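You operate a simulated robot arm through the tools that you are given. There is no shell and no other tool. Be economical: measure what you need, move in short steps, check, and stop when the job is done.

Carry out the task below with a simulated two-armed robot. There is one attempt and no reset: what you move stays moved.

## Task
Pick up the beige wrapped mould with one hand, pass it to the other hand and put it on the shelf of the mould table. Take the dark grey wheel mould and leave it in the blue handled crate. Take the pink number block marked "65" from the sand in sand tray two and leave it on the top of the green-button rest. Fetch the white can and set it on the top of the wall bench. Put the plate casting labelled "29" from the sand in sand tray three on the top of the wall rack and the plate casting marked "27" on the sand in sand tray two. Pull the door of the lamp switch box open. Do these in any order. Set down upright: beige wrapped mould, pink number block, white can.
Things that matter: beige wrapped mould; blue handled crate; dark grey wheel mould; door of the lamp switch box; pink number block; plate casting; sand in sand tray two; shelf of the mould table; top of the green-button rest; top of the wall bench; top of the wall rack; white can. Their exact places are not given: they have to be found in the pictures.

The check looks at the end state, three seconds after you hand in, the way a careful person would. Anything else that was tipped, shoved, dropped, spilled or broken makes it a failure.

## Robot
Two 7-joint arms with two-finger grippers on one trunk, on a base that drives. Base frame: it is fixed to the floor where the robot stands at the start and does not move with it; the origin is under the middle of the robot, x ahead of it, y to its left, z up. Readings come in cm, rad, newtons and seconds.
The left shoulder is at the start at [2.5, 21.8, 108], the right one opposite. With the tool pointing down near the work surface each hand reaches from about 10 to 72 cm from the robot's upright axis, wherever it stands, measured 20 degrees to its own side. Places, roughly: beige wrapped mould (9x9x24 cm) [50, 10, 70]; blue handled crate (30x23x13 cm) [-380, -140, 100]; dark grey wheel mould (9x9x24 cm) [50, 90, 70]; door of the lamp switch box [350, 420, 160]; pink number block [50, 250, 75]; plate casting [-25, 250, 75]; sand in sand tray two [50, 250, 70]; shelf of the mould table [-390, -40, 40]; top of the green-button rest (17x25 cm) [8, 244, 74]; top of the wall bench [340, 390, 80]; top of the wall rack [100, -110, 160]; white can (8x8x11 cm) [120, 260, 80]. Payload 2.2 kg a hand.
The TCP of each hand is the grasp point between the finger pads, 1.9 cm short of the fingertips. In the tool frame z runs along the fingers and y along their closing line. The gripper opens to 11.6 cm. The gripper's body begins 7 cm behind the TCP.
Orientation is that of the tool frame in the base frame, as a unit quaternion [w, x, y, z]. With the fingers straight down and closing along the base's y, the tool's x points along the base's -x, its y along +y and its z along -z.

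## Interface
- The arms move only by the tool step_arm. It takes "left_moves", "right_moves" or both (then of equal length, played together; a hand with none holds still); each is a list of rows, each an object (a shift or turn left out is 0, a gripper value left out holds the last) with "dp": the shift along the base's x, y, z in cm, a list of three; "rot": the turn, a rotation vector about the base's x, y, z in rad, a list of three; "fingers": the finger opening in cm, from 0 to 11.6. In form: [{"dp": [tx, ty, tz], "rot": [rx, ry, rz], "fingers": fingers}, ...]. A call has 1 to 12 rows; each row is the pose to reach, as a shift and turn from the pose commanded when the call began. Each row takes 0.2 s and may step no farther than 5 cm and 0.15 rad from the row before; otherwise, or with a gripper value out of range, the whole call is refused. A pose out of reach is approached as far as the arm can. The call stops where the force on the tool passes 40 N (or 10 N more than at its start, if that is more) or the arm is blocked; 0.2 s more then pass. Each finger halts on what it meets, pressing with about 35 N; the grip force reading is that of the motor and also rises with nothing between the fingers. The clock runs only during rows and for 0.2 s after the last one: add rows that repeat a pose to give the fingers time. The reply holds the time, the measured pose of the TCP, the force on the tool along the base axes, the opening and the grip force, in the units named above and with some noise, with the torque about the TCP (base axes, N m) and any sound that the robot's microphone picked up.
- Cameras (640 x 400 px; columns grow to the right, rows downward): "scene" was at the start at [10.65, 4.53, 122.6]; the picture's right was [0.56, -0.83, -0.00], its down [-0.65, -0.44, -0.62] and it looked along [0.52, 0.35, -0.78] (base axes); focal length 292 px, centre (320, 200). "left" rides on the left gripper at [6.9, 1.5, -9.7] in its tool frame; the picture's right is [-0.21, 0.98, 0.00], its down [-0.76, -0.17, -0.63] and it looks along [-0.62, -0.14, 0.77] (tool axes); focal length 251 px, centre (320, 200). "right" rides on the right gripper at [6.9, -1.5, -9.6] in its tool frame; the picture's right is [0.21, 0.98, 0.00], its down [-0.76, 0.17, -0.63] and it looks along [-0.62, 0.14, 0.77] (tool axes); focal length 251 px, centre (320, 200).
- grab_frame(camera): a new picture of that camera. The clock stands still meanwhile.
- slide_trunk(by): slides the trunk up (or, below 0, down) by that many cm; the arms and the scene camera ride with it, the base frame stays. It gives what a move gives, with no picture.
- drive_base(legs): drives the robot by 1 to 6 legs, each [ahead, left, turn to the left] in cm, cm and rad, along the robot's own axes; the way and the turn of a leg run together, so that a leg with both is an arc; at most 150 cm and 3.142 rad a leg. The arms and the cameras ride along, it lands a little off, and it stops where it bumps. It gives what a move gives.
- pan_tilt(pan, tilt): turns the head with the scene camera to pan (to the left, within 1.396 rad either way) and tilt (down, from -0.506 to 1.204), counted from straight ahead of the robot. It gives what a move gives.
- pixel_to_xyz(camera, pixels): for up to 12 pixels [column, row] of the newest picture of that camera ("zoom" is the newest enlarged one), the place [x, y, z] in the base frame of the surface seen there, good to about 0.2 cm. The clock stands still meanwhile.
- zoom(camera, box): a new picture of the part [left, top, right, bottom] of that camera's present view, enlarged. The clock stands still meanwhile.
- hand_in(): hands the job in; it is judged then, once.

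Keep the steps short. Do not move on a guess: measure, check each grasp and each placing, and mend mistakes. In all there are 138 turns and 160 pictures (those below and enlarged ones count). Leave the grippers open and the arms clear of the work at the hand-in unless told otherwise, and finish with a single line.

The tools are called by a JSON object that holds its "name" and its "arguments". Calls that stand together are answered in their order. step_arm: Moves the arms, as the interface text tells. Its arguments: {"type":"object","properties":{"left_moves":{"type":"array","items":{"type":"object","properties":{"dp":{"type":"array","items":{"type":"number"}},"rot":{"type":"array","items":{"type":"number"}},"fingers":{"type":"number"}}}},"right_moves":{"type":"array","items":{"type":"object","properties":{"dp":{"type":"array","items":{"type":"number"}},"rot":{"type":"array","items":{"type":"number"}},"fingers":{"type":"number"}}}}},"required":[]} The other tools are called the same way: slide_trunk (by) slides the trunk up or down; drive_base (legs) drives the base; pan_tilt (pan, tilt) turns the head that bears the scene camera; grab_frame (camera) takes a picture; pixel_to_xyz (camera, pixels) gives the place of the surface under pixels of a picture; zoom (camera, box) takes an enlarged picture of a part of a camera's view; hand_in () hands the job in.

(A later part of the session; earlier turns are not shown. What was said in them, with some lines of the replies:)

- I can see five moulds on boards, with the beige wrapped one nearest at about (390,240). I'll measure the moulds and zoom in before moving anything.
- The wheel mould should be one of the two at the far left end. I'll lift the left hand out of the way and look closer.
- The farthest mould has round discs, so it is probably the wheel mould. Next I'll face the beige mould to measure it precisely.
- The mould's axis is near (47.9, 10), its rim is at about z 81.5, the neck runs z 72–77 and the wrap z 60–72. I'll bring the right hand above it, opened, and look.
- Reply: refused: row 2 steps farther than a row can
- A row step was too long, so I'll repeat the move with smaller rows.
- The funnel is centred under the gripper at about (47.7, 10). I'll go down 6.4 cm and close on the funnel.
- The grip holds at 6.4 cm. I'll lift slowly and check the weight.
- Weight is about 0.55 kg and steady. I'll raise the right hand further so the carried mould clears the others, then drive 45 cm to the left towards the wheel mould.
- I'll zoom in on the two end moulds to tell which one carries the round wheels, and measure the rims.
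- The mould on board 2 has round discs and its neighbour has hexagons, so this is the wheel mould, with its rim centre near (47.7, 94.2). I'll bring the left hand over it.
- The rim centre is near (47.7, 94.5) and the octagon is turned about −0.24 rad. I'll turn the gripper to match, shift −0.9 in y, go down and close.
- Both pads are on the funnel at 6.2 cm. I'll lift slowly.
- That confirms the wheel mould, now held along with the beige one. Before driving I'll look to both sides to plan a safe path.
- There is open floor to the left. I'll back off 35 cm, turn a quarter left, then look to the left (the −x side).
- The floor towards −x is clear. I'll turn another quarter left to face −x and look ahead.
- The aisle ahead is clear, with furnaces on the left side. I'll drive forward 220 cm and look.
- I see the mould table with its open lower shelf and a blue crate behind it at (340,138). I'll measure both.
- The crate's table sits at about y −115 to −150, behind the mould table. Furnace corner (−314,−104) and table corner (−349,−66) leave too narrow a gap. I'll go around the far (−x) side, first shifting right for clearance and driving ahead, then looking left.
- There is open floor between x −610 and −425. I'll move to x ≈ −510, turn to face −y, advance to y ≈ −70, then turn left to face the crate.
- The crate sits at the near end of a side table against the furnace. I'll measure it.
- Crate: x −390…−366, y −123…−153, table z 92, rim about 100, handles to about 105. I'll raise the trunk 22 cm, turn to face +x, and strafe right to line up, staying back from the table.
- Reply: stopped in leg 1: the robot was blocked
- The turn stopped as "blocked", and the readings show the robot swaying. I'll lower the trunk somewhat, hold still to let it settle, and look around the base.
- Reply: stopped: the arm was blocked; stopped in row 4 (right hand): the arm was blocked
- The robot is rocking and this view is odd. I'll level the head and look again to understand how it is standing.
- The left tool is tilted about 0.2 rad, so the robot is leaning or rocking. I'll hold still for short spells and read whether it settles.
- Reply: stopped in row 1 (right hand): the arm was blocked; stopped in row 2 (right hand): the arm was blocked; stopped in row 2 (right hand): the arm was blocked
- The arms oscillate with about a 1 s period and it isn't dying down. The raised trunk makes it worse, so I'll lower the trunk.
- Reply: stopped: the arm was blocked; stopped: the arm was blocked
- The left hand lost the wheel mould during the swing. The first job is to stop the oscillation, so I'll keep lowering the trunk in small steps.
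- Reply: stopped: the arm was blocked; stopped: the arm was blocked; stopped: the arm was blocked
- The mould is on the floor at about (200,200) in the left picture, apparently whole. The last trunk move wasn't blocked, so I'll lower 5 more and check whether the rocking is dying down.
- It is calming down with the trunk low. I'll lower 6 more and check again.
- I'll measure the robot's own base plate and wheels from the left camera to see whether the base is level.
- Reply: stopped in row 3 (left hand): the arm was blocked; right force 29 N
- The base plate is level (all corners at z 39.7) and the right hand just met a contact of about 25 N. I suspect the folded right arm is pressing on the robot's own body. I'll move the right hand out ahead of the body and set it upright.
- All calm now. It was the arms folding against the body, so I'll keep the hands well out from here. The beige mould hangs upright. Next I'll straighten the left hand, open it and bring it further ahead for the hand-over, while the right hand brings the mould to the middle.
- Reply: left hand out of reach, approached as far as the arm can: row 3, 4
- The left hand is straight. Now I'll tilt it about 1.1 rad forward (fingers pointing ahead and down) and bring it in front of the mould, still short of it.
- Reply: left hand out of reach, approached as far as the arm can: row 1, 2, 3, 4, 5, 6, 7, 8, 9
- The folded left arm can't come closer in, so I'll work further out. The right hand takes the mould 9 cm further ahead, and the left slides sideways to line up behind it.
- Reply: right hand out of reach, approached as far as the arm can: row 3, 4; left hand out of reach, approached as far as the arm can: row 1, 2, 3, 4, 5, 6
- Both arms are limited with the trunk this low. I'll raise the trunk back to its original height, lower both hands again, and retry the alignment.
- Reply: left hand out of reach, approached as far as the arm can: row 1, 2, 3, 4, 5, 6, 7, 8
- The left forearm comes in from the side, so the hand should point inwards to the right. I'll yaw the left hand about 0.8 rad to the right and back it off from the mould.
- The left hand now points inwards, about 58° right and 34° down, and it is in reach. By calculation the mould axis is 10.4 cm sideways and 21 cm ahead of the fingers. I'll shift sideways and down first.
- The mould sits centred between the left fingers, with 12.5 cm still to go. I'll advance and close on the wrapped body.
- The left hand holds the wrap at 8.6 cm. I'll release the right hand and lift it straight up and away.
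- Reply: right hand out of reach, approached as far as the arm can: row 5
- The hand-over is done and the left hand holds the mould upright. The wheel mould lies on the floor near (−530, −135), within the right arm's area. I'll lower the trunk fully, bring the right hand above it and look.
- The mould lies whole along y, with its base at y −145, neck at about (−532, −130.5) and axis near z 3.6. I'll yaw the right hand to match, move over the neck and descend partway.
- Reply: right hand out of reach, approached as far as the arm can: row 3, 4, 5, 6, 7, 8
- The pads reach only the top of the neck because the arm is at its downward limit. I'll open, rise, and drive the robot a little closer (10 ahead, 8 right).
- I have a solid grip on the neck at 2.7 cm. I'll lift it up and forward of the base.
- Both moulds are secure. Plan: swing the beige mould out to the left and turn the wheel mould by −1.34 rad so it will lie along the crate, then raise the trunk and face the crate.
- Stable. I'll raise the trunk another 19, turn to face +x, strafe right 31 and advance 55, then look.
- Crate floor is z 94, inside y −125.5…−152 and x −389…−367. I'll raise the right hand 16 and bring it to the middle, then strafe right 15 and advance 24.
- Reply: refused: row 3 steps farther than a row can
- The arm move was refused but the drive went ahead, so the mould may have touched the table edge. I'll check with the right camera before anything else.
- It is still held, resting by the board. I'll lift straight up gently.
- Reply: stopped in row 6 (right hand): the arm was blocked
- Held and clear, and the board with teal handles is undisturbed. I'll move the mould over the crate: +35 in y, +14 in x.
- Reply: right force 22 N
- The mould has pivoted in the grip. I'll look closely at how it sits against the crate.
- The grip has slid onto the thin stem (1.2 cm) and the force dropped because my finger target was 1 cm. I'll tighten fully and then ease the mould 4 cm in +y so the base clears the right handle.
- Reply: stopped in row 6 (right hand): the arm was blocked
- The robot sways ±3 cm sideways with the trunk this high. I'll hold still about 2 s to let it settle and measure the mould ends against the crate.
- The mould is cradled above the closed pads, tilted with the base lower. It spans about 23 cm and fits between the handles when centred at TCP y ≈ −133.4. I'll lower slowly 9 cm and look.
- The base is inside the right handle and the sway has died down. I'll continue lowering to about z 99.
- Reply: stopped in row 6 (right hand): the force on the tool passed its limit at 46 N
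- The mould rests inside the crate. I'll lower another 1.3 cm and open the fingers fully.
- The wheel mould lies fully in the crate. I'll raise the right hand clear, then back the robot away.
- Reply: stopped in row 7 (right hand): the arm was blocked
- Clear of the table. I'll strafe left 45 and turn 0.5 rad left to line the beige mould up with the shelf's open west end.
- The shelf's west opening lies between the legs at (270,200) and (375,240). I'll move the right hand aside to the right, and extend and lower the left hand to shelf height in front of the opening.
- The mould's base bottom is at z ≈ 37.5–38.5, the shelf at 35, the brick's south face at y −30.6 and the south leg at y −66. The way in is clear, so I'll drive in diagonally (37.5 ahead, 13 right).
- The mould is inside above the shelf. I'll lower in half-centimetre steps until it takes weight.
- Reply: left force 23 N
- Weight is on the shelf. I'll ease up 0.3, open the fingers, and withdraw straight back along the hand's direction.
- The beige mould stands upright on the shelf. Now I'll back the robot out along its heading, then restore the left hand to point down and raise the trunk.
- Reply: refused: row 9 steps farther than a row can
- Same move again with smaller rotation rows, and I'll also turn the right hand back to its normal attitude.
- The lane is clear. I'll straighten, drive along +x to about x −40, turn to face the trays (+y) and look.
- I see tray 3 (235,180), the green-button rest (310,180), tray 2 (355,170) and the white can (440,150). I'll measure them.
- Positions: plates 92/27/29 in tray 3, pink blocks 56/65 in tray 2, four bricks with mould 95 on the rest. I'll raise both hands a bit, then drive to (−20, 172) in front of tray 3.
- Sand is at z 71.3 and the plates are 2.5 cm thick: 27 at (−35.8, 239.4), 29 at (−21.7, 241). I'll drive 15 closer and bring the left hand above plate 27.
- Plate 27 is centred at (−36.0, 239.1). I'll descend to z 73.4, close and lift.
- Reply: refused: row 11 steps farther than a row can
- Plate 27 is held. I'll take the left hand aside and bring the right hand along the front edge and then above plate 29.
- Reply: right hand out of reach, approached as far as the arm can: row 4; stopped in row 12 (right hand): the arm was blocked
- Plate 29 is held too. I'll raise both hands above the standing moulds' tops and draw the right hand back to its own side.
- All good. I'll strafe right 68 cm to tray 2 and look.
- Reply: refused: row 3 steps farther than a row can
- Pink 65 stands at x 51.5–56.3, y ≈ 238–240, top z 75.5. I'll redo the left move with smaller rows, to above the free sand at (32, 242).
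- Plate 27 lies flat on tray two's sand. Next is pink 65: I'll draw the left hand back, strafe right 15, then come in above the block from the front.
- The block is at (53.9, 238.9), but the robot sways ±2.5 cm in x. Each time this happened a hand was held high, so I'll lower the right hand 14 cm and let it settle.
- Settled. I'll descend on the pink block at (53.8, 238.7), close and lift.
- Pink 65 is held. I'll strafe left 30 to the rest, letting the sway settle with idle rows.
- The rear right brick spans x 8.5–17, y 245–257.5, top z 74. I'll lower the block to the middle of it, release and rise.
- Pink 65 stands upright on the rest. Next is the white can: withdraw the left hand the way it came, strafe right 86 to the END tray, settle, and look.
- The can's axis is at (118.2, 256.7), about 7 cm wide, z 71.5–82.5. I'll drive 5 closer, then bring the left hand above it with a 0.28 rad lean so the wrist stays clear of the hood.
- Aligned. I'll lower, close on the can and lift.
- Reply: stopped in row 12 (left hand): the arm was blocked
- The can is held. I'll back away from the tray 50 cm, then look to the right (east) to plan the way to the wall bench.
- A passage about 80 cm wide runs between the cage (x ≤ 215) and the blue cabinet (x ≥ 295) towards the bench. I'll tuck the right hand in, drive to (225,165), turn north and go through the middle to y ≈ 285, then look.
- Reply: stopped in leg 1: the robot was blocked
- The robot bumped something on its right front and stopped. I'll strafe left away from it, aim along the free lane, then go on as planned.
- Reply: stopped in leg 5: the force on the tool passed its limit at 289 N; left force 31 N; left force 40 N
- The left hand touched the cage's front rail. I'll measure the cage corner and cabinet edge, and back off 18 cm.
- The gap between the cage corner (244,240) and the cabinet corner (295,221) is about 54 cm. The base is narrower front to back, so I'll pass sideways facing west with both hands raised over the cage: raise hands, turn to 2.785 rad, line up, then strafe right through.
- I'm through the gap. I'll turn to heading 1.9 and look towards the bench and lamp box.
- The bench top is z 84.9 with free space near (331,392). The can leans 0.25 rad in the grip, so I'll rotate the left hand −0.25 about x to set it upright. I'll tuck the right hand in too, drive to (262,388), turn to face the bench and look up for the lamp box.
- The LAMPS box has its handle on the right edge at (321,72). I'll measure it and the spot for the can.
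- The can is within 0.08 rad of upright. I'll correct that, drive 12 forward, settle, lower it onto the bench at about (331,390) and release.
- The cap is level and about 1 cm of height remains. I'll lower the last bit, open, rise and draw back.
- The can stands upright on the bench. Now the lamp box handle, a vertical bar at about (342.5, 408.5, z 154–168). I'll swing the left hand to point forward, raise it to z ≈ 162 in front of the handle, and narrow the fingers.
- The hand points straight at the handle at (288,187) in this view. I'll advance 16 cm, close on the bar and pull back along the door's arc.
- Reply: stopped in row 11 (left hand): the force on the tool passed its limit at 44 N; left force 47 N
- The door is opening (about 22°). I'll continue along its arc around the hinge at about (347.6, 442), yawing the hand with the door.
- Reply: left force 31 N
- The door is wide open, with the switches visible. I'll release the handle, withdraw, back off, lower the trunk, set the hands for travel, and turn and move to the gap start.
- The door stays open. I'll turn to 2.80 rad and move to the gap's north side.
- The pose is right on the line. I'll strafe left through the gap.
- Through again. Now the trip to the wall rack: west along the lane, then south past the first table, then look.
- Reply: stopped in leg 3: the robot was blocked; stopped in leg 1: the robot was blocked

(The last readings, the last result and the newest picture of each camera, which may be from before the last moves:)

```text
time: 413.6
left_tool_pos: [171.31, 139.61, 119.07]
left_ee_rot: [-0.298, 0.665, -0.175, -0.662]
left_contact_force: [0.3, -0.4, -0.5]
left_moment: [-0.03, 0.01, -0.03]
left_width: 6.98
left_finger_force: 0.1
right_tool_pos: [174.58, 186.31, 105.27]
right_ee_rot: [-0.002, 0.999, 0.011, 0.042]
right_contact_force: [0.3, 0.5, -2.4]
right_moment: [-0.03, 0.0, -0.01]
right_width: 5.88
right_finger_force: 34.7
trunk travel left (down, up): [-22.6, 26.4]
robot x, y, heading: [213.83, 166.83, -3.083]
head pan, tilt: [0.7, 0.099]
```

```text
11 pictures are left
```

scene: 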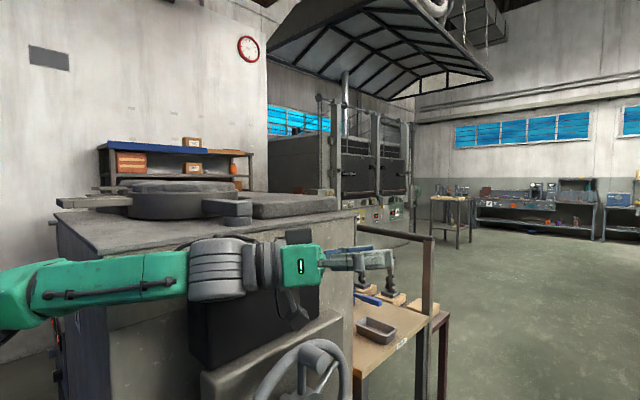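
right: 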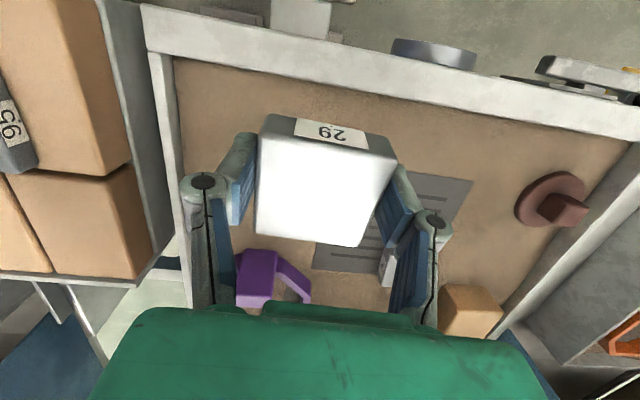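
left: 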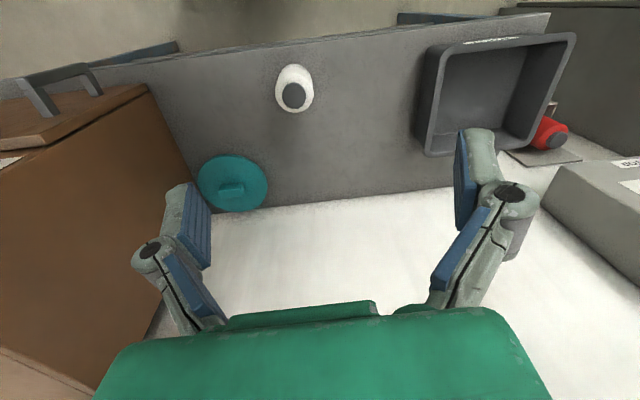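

The left arm brushed the furnace's fittings on the left. I'll strafe right 14 to the line I used before, straighten, and continue.

{"name": "drive_base", "arguments": {"legs": [[0, -14, 0], [0, 0, -0.058], [150, 0, 0], [80, 0, 0], [0, 0, 1.571], [150, 0, 0]]}}

{"name": "pan_tilt", "arguments": {"pan": 0.7, "tilt": 0.1}}

{"name": "grab_frame", "arguments": {"camera": "scene"}}

{"name": "pixel_to_xyz", "arguments": {"camera": "scene", "pixels": [[60, 150], [120, 150], [200, 150], [260, 150], [320, 150], [60, 250], [120, 250], [200, 250], [260, 250], [320, 250], [200, 330], [320, 330]]}}

```text
time: 414.2
left_tool_pos: [170.19, 138.74, 118.73]
left_ee_rot: [0.303, -0.658, 0.174, 0.667]
left_contact_force: [-0.3, -0.2, 0.6]
left_moment: [-0.02, -0.05, 0.02]
left_width: 6.99
left_finger_force: 0.1
right_tool_pos: [173.32, 184.71, 105.07]
right_ee_rot: [-0.011, 0.999, 0.013, 0.051]
right_contact_force: [0.0, -0.5, -2.3]
right_moment: [0.02, -0.02, -0.01]
right_width: 5.91
right_finger_force: 34.8
trunk travel left (down, up): [-22.6, 26.4]
robot x, y, heading: [214.2, 167.19, -3.076]
head pan, tilt: [0.7, 0.099]
stopped in leg 1: the robot was blocked; the commanded pose is now the measured one
```

```text
time: 414.9
left_tool_pos: [170.18, 138.77, 118.71]
left_ee_rot: [0.305, -0.656, 0.175, 0.668]
left_contact_force: [-0.5, 0.0, -0.1]
left_moment: [0.02, 0.01, 0.0]
left_width: 6.98
left_finger_force: 0.1
right_tool_pos: [173.5, 184.62, 105.03]
right_ee_rot: [-0.011, 0.999, 0.012, 0.05]
right_contact_force: [-0.4, 0.1, -2.3]
right_moment: [-0.03, 0.03, -0.03]
right_width: 5.89
right_finger_force: 34.9
trunk travel left (down, up): [-22.6, 26.4]
robot x, y, heading: [214.03, 167.11, -3.083]
head pan, tilt: [0.7, 0.099]
```

```text
10 pictures are left
```

scene: 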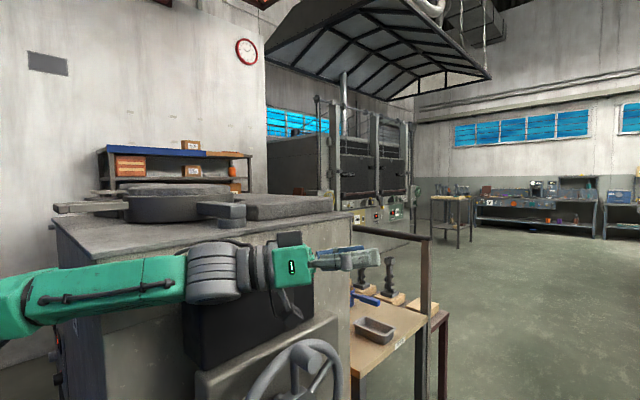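

```text
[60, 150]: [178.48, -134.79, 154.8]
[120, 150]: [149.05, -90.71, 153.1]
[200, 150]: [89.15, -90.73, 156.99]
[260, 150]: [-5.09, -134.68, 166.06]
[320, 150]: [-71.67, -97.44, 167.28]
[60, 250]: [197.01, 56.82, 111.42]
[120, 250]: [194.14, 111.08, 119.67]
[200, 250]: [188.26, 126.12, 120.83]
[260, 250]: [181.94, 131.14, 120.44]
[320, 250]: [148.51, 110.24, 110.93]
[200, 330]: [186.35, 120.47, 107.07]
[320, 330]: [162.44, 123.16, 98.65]
```

The robot is held by its left arm over the furnace. I'll lift the left hand 12 and bring it towards the robot's right, then strafe clear and drive the route.

{"name": "step_arm", "arguments": {"left_moves": [{"dp": [0, 0, 4]}, {"dp": [0, 0, 8]}, {"dp": [0, 0, 12]}, {"dp": [0, 4, 14]}, {"dp": [0, 8, 14]}, {"dp": [0, 12, 14]}, {"dp": [0, 16, 14]}]}}

{"name": "drive_base", "arguments": {"legs": [[0, -14, 0], [0, 0, -0.06], [150, 0, 0], [80, 0, 0], [0, 0, 1.571], [150, 0, 0]]}}

{"name": "grab_frame", "arguments": {"camera": "right"}}

```text
time: 416.4
left_tool_pos: [169.89, 152.9, 132.26]
left_ee_rot: [0.307, -0.662, 0.166, 0.664]
left_contact_force: [1.2, 2.9, 3.2]
left_moment: [-0.2, -0.35, 0.29]
left_width: 6.99
left_finger_force: 0.0
right_tool_pos: [173.05, 183.6, 105.17]
right_ee_rot: [-0.017, 0.998, 0.012, 0.051]
right_contact_force: [1.0, -1.5, -3.0]
right_moment: [0.08, 0.0, 0.02]
right_width: 5.86
right_finger_force: 34.9
trunk travel left (down, up): [-22.6, 26.4]
robot x, y, heading: [213.95, 167.05, -3.085]
head pan, tilt: [0.7, 0.099]
```

```text
time: 439.9
left_tool_pos: [16.32, -16.52, 131.31]
left_ee_rot: [-0.255, -0.569, -0.367, 0.69]
left_contact_force: [2.6, 0.0, 0.6]
left_moment: [0.05, -0.01, -0.17]
left_width: 7.0
left_finger_force: 0.1
right_tool_pos: [-15.53, -13.95, 105.49]
right_ee_rot: [-0.06, 0.687, 0.724, 0.014]
right_contact_force: [1.0, -0.2, -1.3]
right_moment: [0.04, 0.13, 0.07]
right_width: 5.85
right_finger_force: 35.1
trunk travel left (down, up): [-22.6, 26.4]
robot x, y, heading: [-2.74, 27.9, -1.485]
head pan, tilt: [0.7, 0.099]
```

```text
9 pictures are left
```

right: 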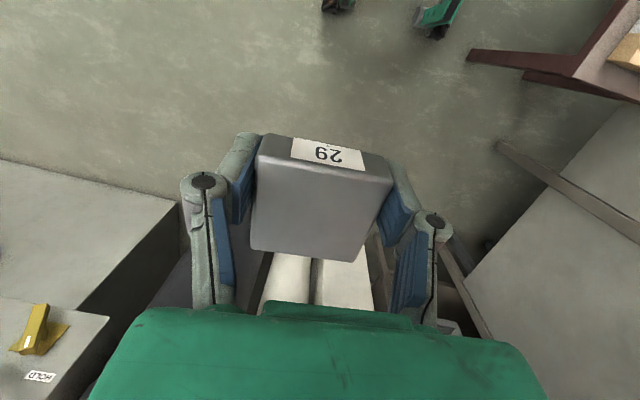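

Plate 29 is still well held. I'll straighten, advance to y ≈ −40, then look at the rack and fence.

{"name": "drive_base", "arguments": {"legs": [[0, 0, -0.086], [66, 0, 0]]}}

{"name": "pan_tilt", "arguments": {"pan": 0.75, "tilt": 0.15}}

{"name": "grab_frame", "arguments": {"camera": "scene"}}

{"name": "pixel_to_xyz", "arguments": {"camera": "scene", "pixels": [[100, 60], [200, 60], [300, 60], [400, 60], [100, 200], [200, 200], [300, 200], [400, 200], [60, 330], [160, 330], [260, 330], [400, 330]]}}

```text
time: 444.1
left_tool_pos: [11.04, -83.66, 131.38]
left_ee_rot: [-0.227, -0.589, -0.34, 0.697]
left_contact_force: [-0.3, -0.6, -0.6]
left_moment: [-0.03, -0.01, -0.03]
left_width: 7.0
left_finger_force: 0.1
right_tool_pos: [-19.68, -78.49, 105.27]
right_ee_rot: [-0.054, 0.716, 0.696, 0.021]
right_contact_force: [0.7, -0.2, -2.6]
right_moment: [0.02, -0.01, 0.01]
right_width: 5.84
right_finger_force: 35.1
trunk travel left (down, up): [-22.6, 26.4]
robot x, y, heading: [-2.44, -38.39, -1.567]
head pan, tilt: [0.7, 0.099]
```

```text
time: 444.7
left_tool_pos: [7.3, -83.52, 131.74]
left_ee_rot: [-0.231, -0.597, -0.335, 0.691]
left_contact_force: [-1.1, 1.2, -0.4]
left_moment: [-0.05, 0.04, 0.18]
left_width: 6.97
left_finger_force: 0.0
right_tool_pos: [-22.94, -78.22, 105.02]
right_ee_rot: [-0.047, 0.718, 0.694, 0.028]
right_contact_force: [-3.1, 0.0, -1.9]
right_moment: [0.0, -0.17, -0.03]
right_width: 5.85
right_finger_force: 35.0
trunk travel left (down, up): [-22.6, 26.4]
robot x, y, heading: [-3.69, -37.92, -1.568]
head pan, tilt: [0.75, 0.15]
```

```text
8 pictures are left
```

scene: 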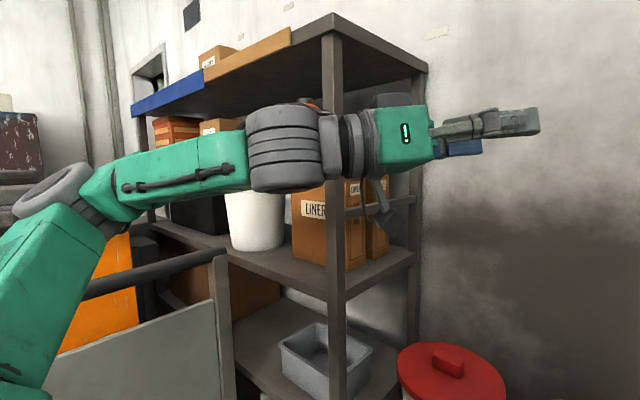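

```text
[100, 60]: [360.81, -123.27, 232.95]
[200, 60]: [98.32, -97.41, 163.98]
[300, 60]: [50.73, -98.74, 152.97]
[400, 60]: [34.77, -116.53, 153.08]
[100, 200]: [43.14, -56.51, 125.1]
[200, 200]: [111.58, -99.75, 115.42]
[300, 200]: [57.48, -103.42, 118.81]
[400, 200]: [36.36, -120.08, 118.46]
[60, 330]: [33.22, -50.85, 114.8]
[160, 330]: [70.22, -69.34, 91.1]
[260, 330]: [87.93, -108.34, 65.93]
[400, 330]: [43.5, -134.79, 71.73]
```

The rack's near corner is at (41,−91). Its bare top near (43,−98) is at z ≈ 157, and the fence post is at (70,−69). I'll pull the left hand back, drive to (28,−52) facing the corner, raise the trunk, and raise the right hand to z ≈ 168 beside the rack.

{"name": "step_arm", "arguments": {"left_moves": [{"dp": [3, 3, 0]}, {"dp": [6, 6, 0]}, {"dp": [9, 9, 0]}, {"dp": [12, 12, 0]}, {"dp": [15, 15, 0]}, {"dp": [18, 18, 0]}]}}

{"name": "drive_base", "arguments": {"legs": [[14, 31.7, 0], [0, 0, 0.37]]}}

{"name": "slide_trunk", "arguments": {"by": 26}}

{"name": "step_arm", "arguments": {"right_moves": [{"dp": [0, 0, 4]}, {"dp": [0, 0, 8]}, {"dp": [0, 0, 12]}, {"dp": [0, 0, 16]}, {"dp": [0, 0, 20]}, {"dp": [0, 0, 24]}, {"dp": [0, 0, 28]}, {"dp": [0, 0, 32]}, {"dp": [0, 0, 36]}, {"dp": [0, 0, 38]}]}}

{"name": "grab_frame", "arguments": {"camera": "right"}}

```text
time: 446.1
left_tool_pos: [31.22, -65.31, 131.11]
left_ee_rot: [-0.227, -0.583, -0.341, 0.702]
left_contact_force: [0.0, 0.3, 0.2]
left_moment: [-0.01, -0.02, 0.01]
left_width: 6.98
left_finger_force: 0.1
right_tool_pos: [-17.94, -78.14, 105.54]
right_ee_rot: [-0.059, 0.716, 0.695, 0.013]
right_contact_force: [-0.5, 0.2, -2.2]
right_moment: [0.0, -0.01, -0.04]
right_width: 5.86
right_finger_force: 34.9
trunk travel left (down, up): [-22.6, 26.4]
robot x, y, heading: [-2.9, -38.19, -1.565]
head pan, tilt: [0.75, 0.15]
```

```text
time: 447.2
left_tool_pos: [41.45, -67.05, 130.26]
left_ee_rot: [-0.222, -0.554, -0.349, 0.723]
left_contact_force: [1.8, 1.7, 3.2]
left_moment: [0.26, -0.22, -0.14]
left_width: 7.01
left_finger_force: 0.3
right_tool_pos: [-9.12, -80.12, 106.13]
right_ee_rot: [-0.067, 0.713, 0.698, -0.001]
right_contact_force: [6.5, 2.7, -2.6]
right_moment: [-0.19, 0.46, 0.12]
right_width: 5.85
right_finger_force: 35.0
trunk travel left (down, up): [-22.6, 26.4]
robot x, y, heading: [2.58, -40.99, -1.562]
head pan, tilt: [0.75, 0.15]
stopped in leg 1: the robot was blocked; the commanded pose is now the measured one
```

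```text
time: 448.2
left_tool_pos: [44.89, -66.29, 135.65]
left_ee_rot: [-0.211, -0.492, -0.371, 0.758]
left_contact_force: [1.8, 0.6, -0.6]
left_moment: [-0.08, 0.05, -0.05]
left_width: 7.01
left_finger_force: 0.1
right_tool_pos: [-10.09, -79.97, 113.15]
right_ee_rot: [-0.066, 0.716, 0.695, 0.001]
right_contact_force: [-0.4, 0.3, -2.2]
right_moment: [-0.02, 0.01, 0.02]
right_width: 5.82
right_finger_force: 35.3
trunk travel left (down, up): [-29.1, 19.9]
robot x, y, heading: [2.34, -41.03, -1.564]
head pan, tilt: [0.75, 0.15]
stopped: the arm was blocked; the commanded pose is now the measured one
```

```text
time: 450.4
left_tool_pos: [44.75, -66.44, 135.36]
left_ee_rot: [-0.212, -0.495, -0.372, 0.756]
left_contact_force: [0.7, -0.3, -0.3]
left_moment: [-0.01, 0.0, 0.02]
left_width: 6.98
left_finger_force: 0.1
right_tool_pos: [-10.18, -80.07, 141.67]
right_ee_rot: [-0.067, 0.716, 0.695, 0.003]
right_contact_force: [-1.0, -0.4, -2.4]
right_moment: [0.07, -0.02, 0.02]
right_width: 5.84
right_finger_force: 35.4
right hand out of reach, approached as far as the arm can: row 8, 9, 10
trunk travel left (down, up): [-29.1, 19.9]
robot x, y, heading: [2.76, -40.57, -1.566]
head pan, tilt: [0.75, 0.15]
```

```text
7 pictures are left
```

right: 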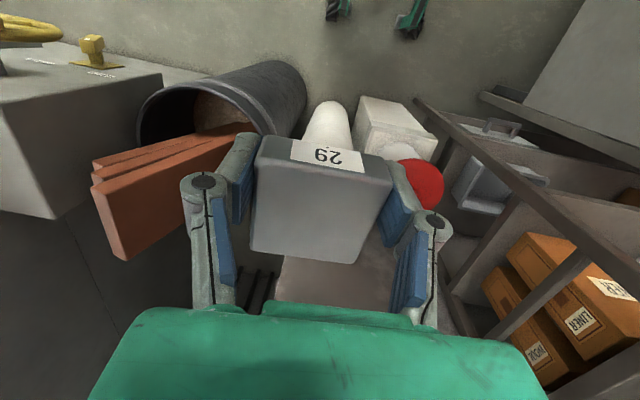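

The left arm caught the fence pipe. I'll step back west 8 cm, raise the trunk fully so the arm passes above, tilt and raise the right hand, and drive in again.

{"name": "drive_base", "arguments": {"legs": [[0, -8, 0]]}}

{"name": "slide_trunk", "arguments": {"by": 19.8}}

{"name": "step_arm", "arguments": {"right_moves": [{"dp": [0, 0, 3], "rot": [-0.08, 0, 0]}, {"dp": [0, 0, 6], "rot": [-0.16, 0, 0]}, {"dp": [0, 0, 9], "rot": [-0.24, 0, 0]}, {"dp": [0, 0, 12], "rot": [-0.32, 0, 0]}, {"dp": [0, 0, 15], "rot": [-0.4, 0, 0]}, {"dp": [0, 0, 15], "rot": [-0.4, 0, 0]}]}}

{"name": "drive_base", "arguments": {"legs": [[11, 33, 0], [0, 0, 0.37]]}}

{"name": "grab_frame", "arguments": {"camera": "right"}}

{"name": "pixel_to_xyz", "arguments": {"camera": "right", "pixels": [[560, 100], [600, 150], [600, 200], [600, 250], [560, 300], [500, 200], [620, 320], [500, 100]]}}

```text
time: 451.5
left_tool_pos: [42.22, -66.38, 133.94]
left_ee_rot: [-0.204, -0.478, -0.376, 0.767]
left_contact_force: [1.8, -0.8, 1.0]
left_moment: [0.04, -0.08, -0.06]
left_width: 6.99
left_finger_force: 0.0
right_tool_pos: [-12.42, -80.01, 141.92]
right_ee_rot: [-0.08, 0.714, 0.695, -0.01]
right_contact_force: [2.4, -0.9, -3.9]
right_moment: [0.03, 0.23, 0.04]
right_width: 5.84
right_finger_force: 35.3
trunk travel left (down, up): [-29.1, 19.9]
robot x, y, heading: [-4.47, -40.72, -1.561]
head pan, tilt: [0.75, 0.15]
```

```text
time: 453.7
left_tool_pos: [38.57, -66.21, 154.81]
left_ee_rot: [-0.21, -0.49, -0.371, 0.76]
left_contact_force: [0.0, 0.2, 0.1]
left_moment: [0.04, 0.01, 0.0]
left_width: 7.0
left_finger_force: 0.0
right_tool_pos: [-15.98, -79.85, 161.52]
right_ee_rot: [-0.071, 0.713, 0.697, -0.002]
right_contact_force: [-0.1, -0.5, -1.6]
right_moment: [-0.01, 0.01, 0.01]
right_width: 5.85
right_finger_force: 35.3
trunk travel left (down, up): [-48.9, 0.1]
robot x, y, heading: [-4.73, -41.1, -1.563]
head pan, tilt: [0.75, 0.15]
```

```text
time: 455.1
left_tool_pos: [38.32, -66.29, 155.06]
left_ee_rot: [-0.208, -0.489, -0.373, 0.761]
left_contact_force: [-0.1, -0.3, -0.4]
left_moment: [0.01, -0.03, 0.0]
left_width: 6.99
left_finger_force: 0.0
right_tool_pos: [-17.23, -80.58, 171.87]
right_ee_rot: [0.073, 0.714, 0.683, -0.138]
right_contact_force: [0.7, 0.0, -2.8]
right_moment: [0.01, -0.01, -0.03]
right_width: 5.85
right_finger_force: 34.9
right hand out of reach, approached as far as the arm can: row 1, 2, 3, 4, 5, 6
trunk travel left (down, up): [-48.9, 0.1]
robot x, y, heading: [-4.57, -40.63, -1.568]
head pan, tilt: [0.75, 0.15]
```

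```text
time: 458.4
left_tool_pos: [75.17, -60.51, 155.41]
left_ee_rot: [-0.35, -0.419, -0.456, 0.703]
left_contact_force: [-2.0, 0.7, -0.4]
left_moment: [-0.03, 0.0, 0.04]
left_width: 6.96
left_finger_force: 0.0
right_tool_pos: [28.34, -94.31, 172.44]
right_ee_rot: [0.105, 0.576, 0.802, -0.118]
right_contact_force: [-1.9, 0.6, -0.2]
right_moment: [0.03, -0.15, 0.03]
right_width: 5.87
right_finger_force: 34.7
trunk travel left (down, up): [-48.9, 0.1]
robot x, y, heading: [27.87, -51.6, -1.19]
head pan, tilt: [0.75, 0.15]
```

```text
6 pictures are left
```

right: 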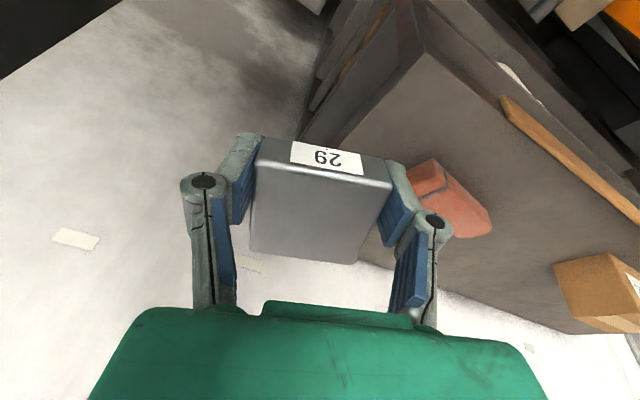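

```text
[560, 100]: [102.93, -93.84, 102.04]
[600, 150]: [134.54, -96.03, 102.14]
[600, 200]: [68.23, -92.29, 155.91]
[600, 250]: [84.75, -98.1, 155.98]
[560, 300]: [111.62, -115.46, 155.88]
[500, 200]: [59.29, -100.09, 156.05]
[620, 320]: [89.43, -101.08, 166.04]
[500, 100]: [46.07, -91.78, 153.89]
```

The rack top is visible at z 156. The free corner area near (42,−98) lies clear of the brick (x ≥ 49). I'll move the plate over it and lower to about z 163.

{"name": "step_arm", "arguments": {"right_moves": [{"dp": [3.5, -0.9, 0]}, {"dp": [7, -1.8, 0]}, {"dp": [10.5, -2.7, -1]}, {"dp": [13.7, -3.7, -2]}, {"dp": [13.7, -3.7, -5]}, {"dp": [13.7, -3.7, -9]}, {"dp": [13.7, -3.7, -9]}, {"dp": [13.7, -3.7, -9]}]}}

{"name": "grab_frame", "arguments": {"camera": "right"}}

{"name": "pixel_to_xyz", "arguments": {"camera": "right", "pixels": [[420, 100], [450, 150], [420, 280], [230, 200], [200, 120], [320, 60], [420, 40], [480, 250]]}}

```text
time: 460.2
left_tool_pos: [75.93, -60.35, 154.97]
left_ee_rot: [-0.348, -0.419, -0.453, 0.706]
left_contact_force: [1.1, 0.0, -1.0]
left_moment: [-0.03, 0.01, -0.04]
left_width: 7.01
left_finger_force: 0.1
right_tool_pos: [42.99, -97.99, 163.77]
right_ee_rot: [0.104, 0.574, 0.804, -0.118]
right_contact_force: [-0.1, 0.5, -2.0]
right_moment: [0.03, 0.07, 0.01]
right_width: 5.81
right_finger_force: 34.5
right hand out of reach, approached as far as the arm can: row 1, 2, 3, 4, 5
trunk travel left (down, up): [-48.9, 0.1]
robot x, y, heading: [27.82, -51.73, -1.189]
head pan, tilt: [0.75, 0.15]
```

```text
5 pictures are left
```

right: 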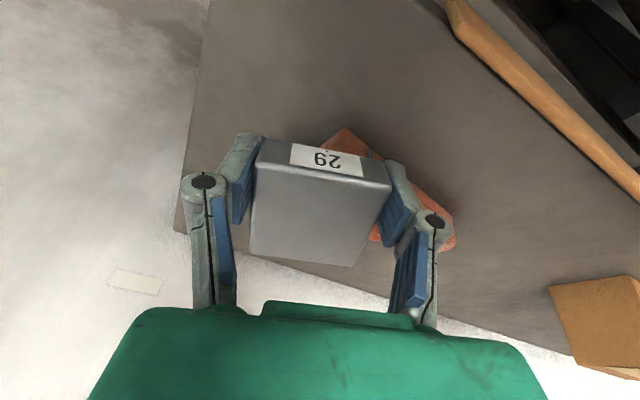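

```text
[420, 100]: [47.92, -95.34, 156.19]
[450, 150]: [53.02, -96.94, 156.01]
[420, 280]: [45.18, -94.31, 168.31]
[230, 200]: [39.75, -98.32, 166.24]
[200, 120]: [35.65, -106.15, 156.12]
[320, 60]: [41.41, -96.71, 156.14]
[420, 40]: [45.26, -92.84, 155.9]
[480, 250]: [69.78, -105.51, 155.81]
```

The brick's corner is near (45,−99), so I'll shift the plate to (41,−95.2), lower to contact, release and rise.

{"name": "step_arm", "arguments": {"right_moves": [{"dp": [-1, 1.4, 0]}, {"dp": [-2, 2.8, 0]}, {"dp": [-2, 2.8, -1.5]}, {"dp": [-2, 2.8, -3]}, {"dp": [-2, 2.8, -4]}, {"dp": [-2, 2.8, -4.6]}, {"dp": [-2, 2.8, -4.6], "fingers": 6.6}, {"dp": [-2, 2.8, -4.6], "fingers": 8}, {"dp": [-2, 2.8, -4.6], "fingers": 8}, {"dp": [-2, 2.8, -1]}, {"dp": [-2, 2.8, 3]}, {"dp": [-2, 2.8, 7]}]}}

{"name": "grab_frame", "arguments": {"camera": "right"}}

```text
time: 463.0
left_tool_pos: [77.9, -58.82, 154.79]
left_ee_rot: [-0.348, -0.412, -0.454, 0.709]
left_contact_force: [0.7, 1.0, -0.2]
left_moment: [0.01, 0.01, -0.03]
left_width: 7.0
left_finger_force: 0.0
right_tool_pos: [43.61, -93.85, 168.71]
right_ee_rot: [0.1, 0.571, 0.805, -0.124]
right_contact_force: [0.7, 0.4, 0.4]
right_moment: [0.03, 0.03, -0.02]
right_width: 7.99
right_finger_force: 0.1
right hand out of reach, approached as far as the arm can: row 12
trunk travel left (down, up): [-48.9, 0.1]
robot x, y, heading: [28.67, -51.29, -1.187]
head pan, tilt: [0.75, 0.15]
stopped in row 12 (right hand): the arm was blocked; the commanded pose is now the measured one
```

```text
4 pictures are left
```

right: 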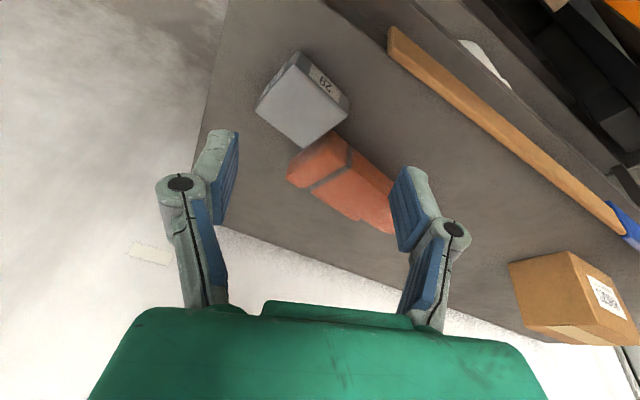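

{"name": "pixel_to_xyz", "arguments": {"camera": "right", "pixels": [[299, 60], [264, 105], [342, 103], [305, 140], [305, 98], [240, 60], [320, 160], [360, 190]]}}

{"name": "drive_base", "arguments": {"legs": [[-18, 0, 0]]}}

{"name": "step_arm", "arguments": {"left_moves": [{"dp": [0, 0, 0], "fingers": 11}, {"dp": [0, 0, 0], "fingers": 11}], "right_moves": [{"dp": [0, 0, 0], "fingers": 11}, {"dp": [0, 0, 0], "fingers": 11}]}}

{"name": "grab_frame", "arguments": {"camera": "right"}}

```text
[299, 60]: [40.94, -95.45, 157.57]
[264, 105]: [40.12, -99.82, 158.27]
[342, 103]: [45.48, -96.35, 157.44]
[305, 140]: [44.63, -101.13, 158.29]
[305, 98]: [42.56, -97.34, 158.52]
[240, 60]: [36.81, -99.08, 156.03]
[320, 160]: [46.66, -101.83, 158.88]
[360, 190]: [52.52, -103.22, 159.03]
```

```text
time: 464.6
left_tool_pos: [70.51, -43.31, 155.26]
left_ee_rot: [-0.345, -0.414, -0.457, 0.708]
left_contact_force: [0.6, 0.0, 0.8]
left_moment: [0.03, -0.04, -0.05]
left_width: 6.96
left_finger_force: 0.1
right_tool_pos: [35.07, -78.23, 167.59]
right_ee_rot: [0.099, 0.575, 0.804, -0.116]
right_contact_force: [-0.5, -1.3, 0.4]
right_moment: [0.08, -0.05, 0.03]
right_width: 8.01
right_finger_force: 0.2
trunk travel left (down, up): [-48.9, 0.1]
robot x, y, heading: [22.45, -34.75, -1.19]
head pan, tilt: [0.75, 0.15]
```

```text
time: 465.4
left_tool_pos: [65.39, -44.21, 156.34]
left_ee_rot: [-0.351, -0.429, -0.452, 0.699]
left_contact_force: [-2.0, -0.6, -0.3]
left_moment: [0.0, 0.04, 0.16]
left_width: 10.97
left_finger_force: 0.0
right_tool_pos: [29.97, -79.34, 168.36]
right_ee_rot: [0.108, 0.58, 0.801, -0.107]
right_contact_force: [-1.0, 0.6, -0.7]
right_moment: [0.01, -0.12, 0.04]
right_width: 10.99
right_finger_force: 0.1
trunk travel left (down, up): [-48.9, 0.1]
robot x, y, heading: [21.34, -34.97, -1.188]
head pan, tilt: [0.75, 0.15]
stopped in row 2 (left hand): the arm was blocked; the commanded pose is now the measured one
```

```text
3 pictures are left
```

right: 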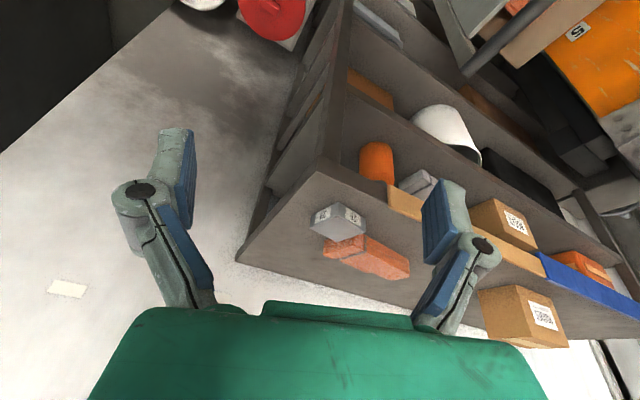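

Plate 29 lies flat on the rack top (its top reads z ≈ 158.4 over a 156 surface). I'll lower the trunk a little to steady the robot, clear of everything.

{"name": "slide_trunk", "arguments": {"by": -14}}

{"name": "step_arm", "arguments": {"right_moves": [{"dp": [-1, 2, 0]}, {"dp": [-2, 4, -1]}, {"dp": [-2, 4, -1]}, {"dp": [-2, 4, -1]}, {"dp": [-2, 4, -1]}]}}

{"name": "grab_frame", "arguments": {"camera": "scene"}}

```text
time: 467.0
left_tool_pos: [66.57, -44.05, 142.62]
left_ee_rot: [-0.349, -0.443, -0.449, 0.693]
left_contact_force: [-0.1, -0.2, -1.1]
left_moment: [0.02, 0.02, -0.02]
left_width: 10.99
left_finger_force: 0.1
right_tool_pos: [32.22, -78.57, 154.89]
right_ee_rot: [0.105, 0.577, 0.802, -0.111]
right_contact_force: [0.1, -0.1, 0.5]
right_moment: [-0.01, 0.05, 0.0]
right_width: 10.99
right_finger_force: 0.1
trunk travel left (down, up): [-34.9, 14.1]
robot x, y, heading: [21.72, -34.63, -1.186]
head pan, tilt: [0.75, 0.15]
```

```text
time: 468.2
left_tool_pos: [66.44, -44.07, 142.75]
left_ee_rot: [-0.35, -0.443, -0.449, 0.693]
left_contact_force: [0.4, 0.0, 0.4]
left_moment: [0.03, 0.04, -0.03]
left_width: 10.97
left_finger_force: 0.2
right_tool_pos: [30.19, -74.69, 153.7]
right_ee_rot: [0.103, 0.578, 0.802, -0.111]
right_contact_force: [-0.7, 0.7, -0.6]
right_moment: [0.01, 0.01, -0.01]
right_width: 11.01
right_finger_force: 0.0
trunk travel left (down, up): [-34.9, 14.1]
robot x, y, heading: [20.92, -34.73, -1.19]
head pan, tilt: [0.75, 0.15]
```

```text
2 pictures are left
```

scene: 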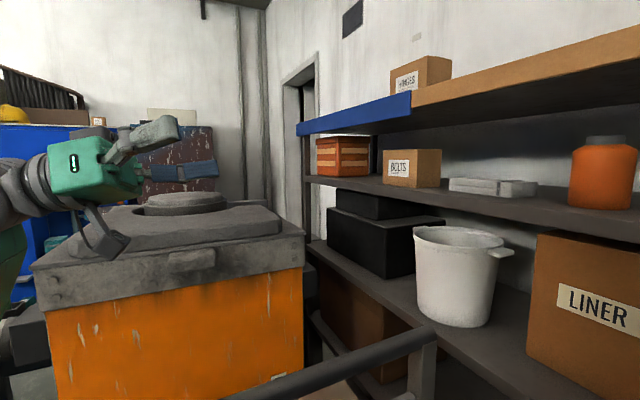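

The robot is steady, both grippers are open and the arms are clear of the work. I'm handing in.

{"name": "hand_in", "arguments": {}}

```text
The job is handed in.
```

All seven jobs are done and handed in, but the wheel mould fell to the floor once (it looked whole) before I laid it in the crate, and the robot bumped the wire cage, the furnace and the fence on the way, with no shift seen.
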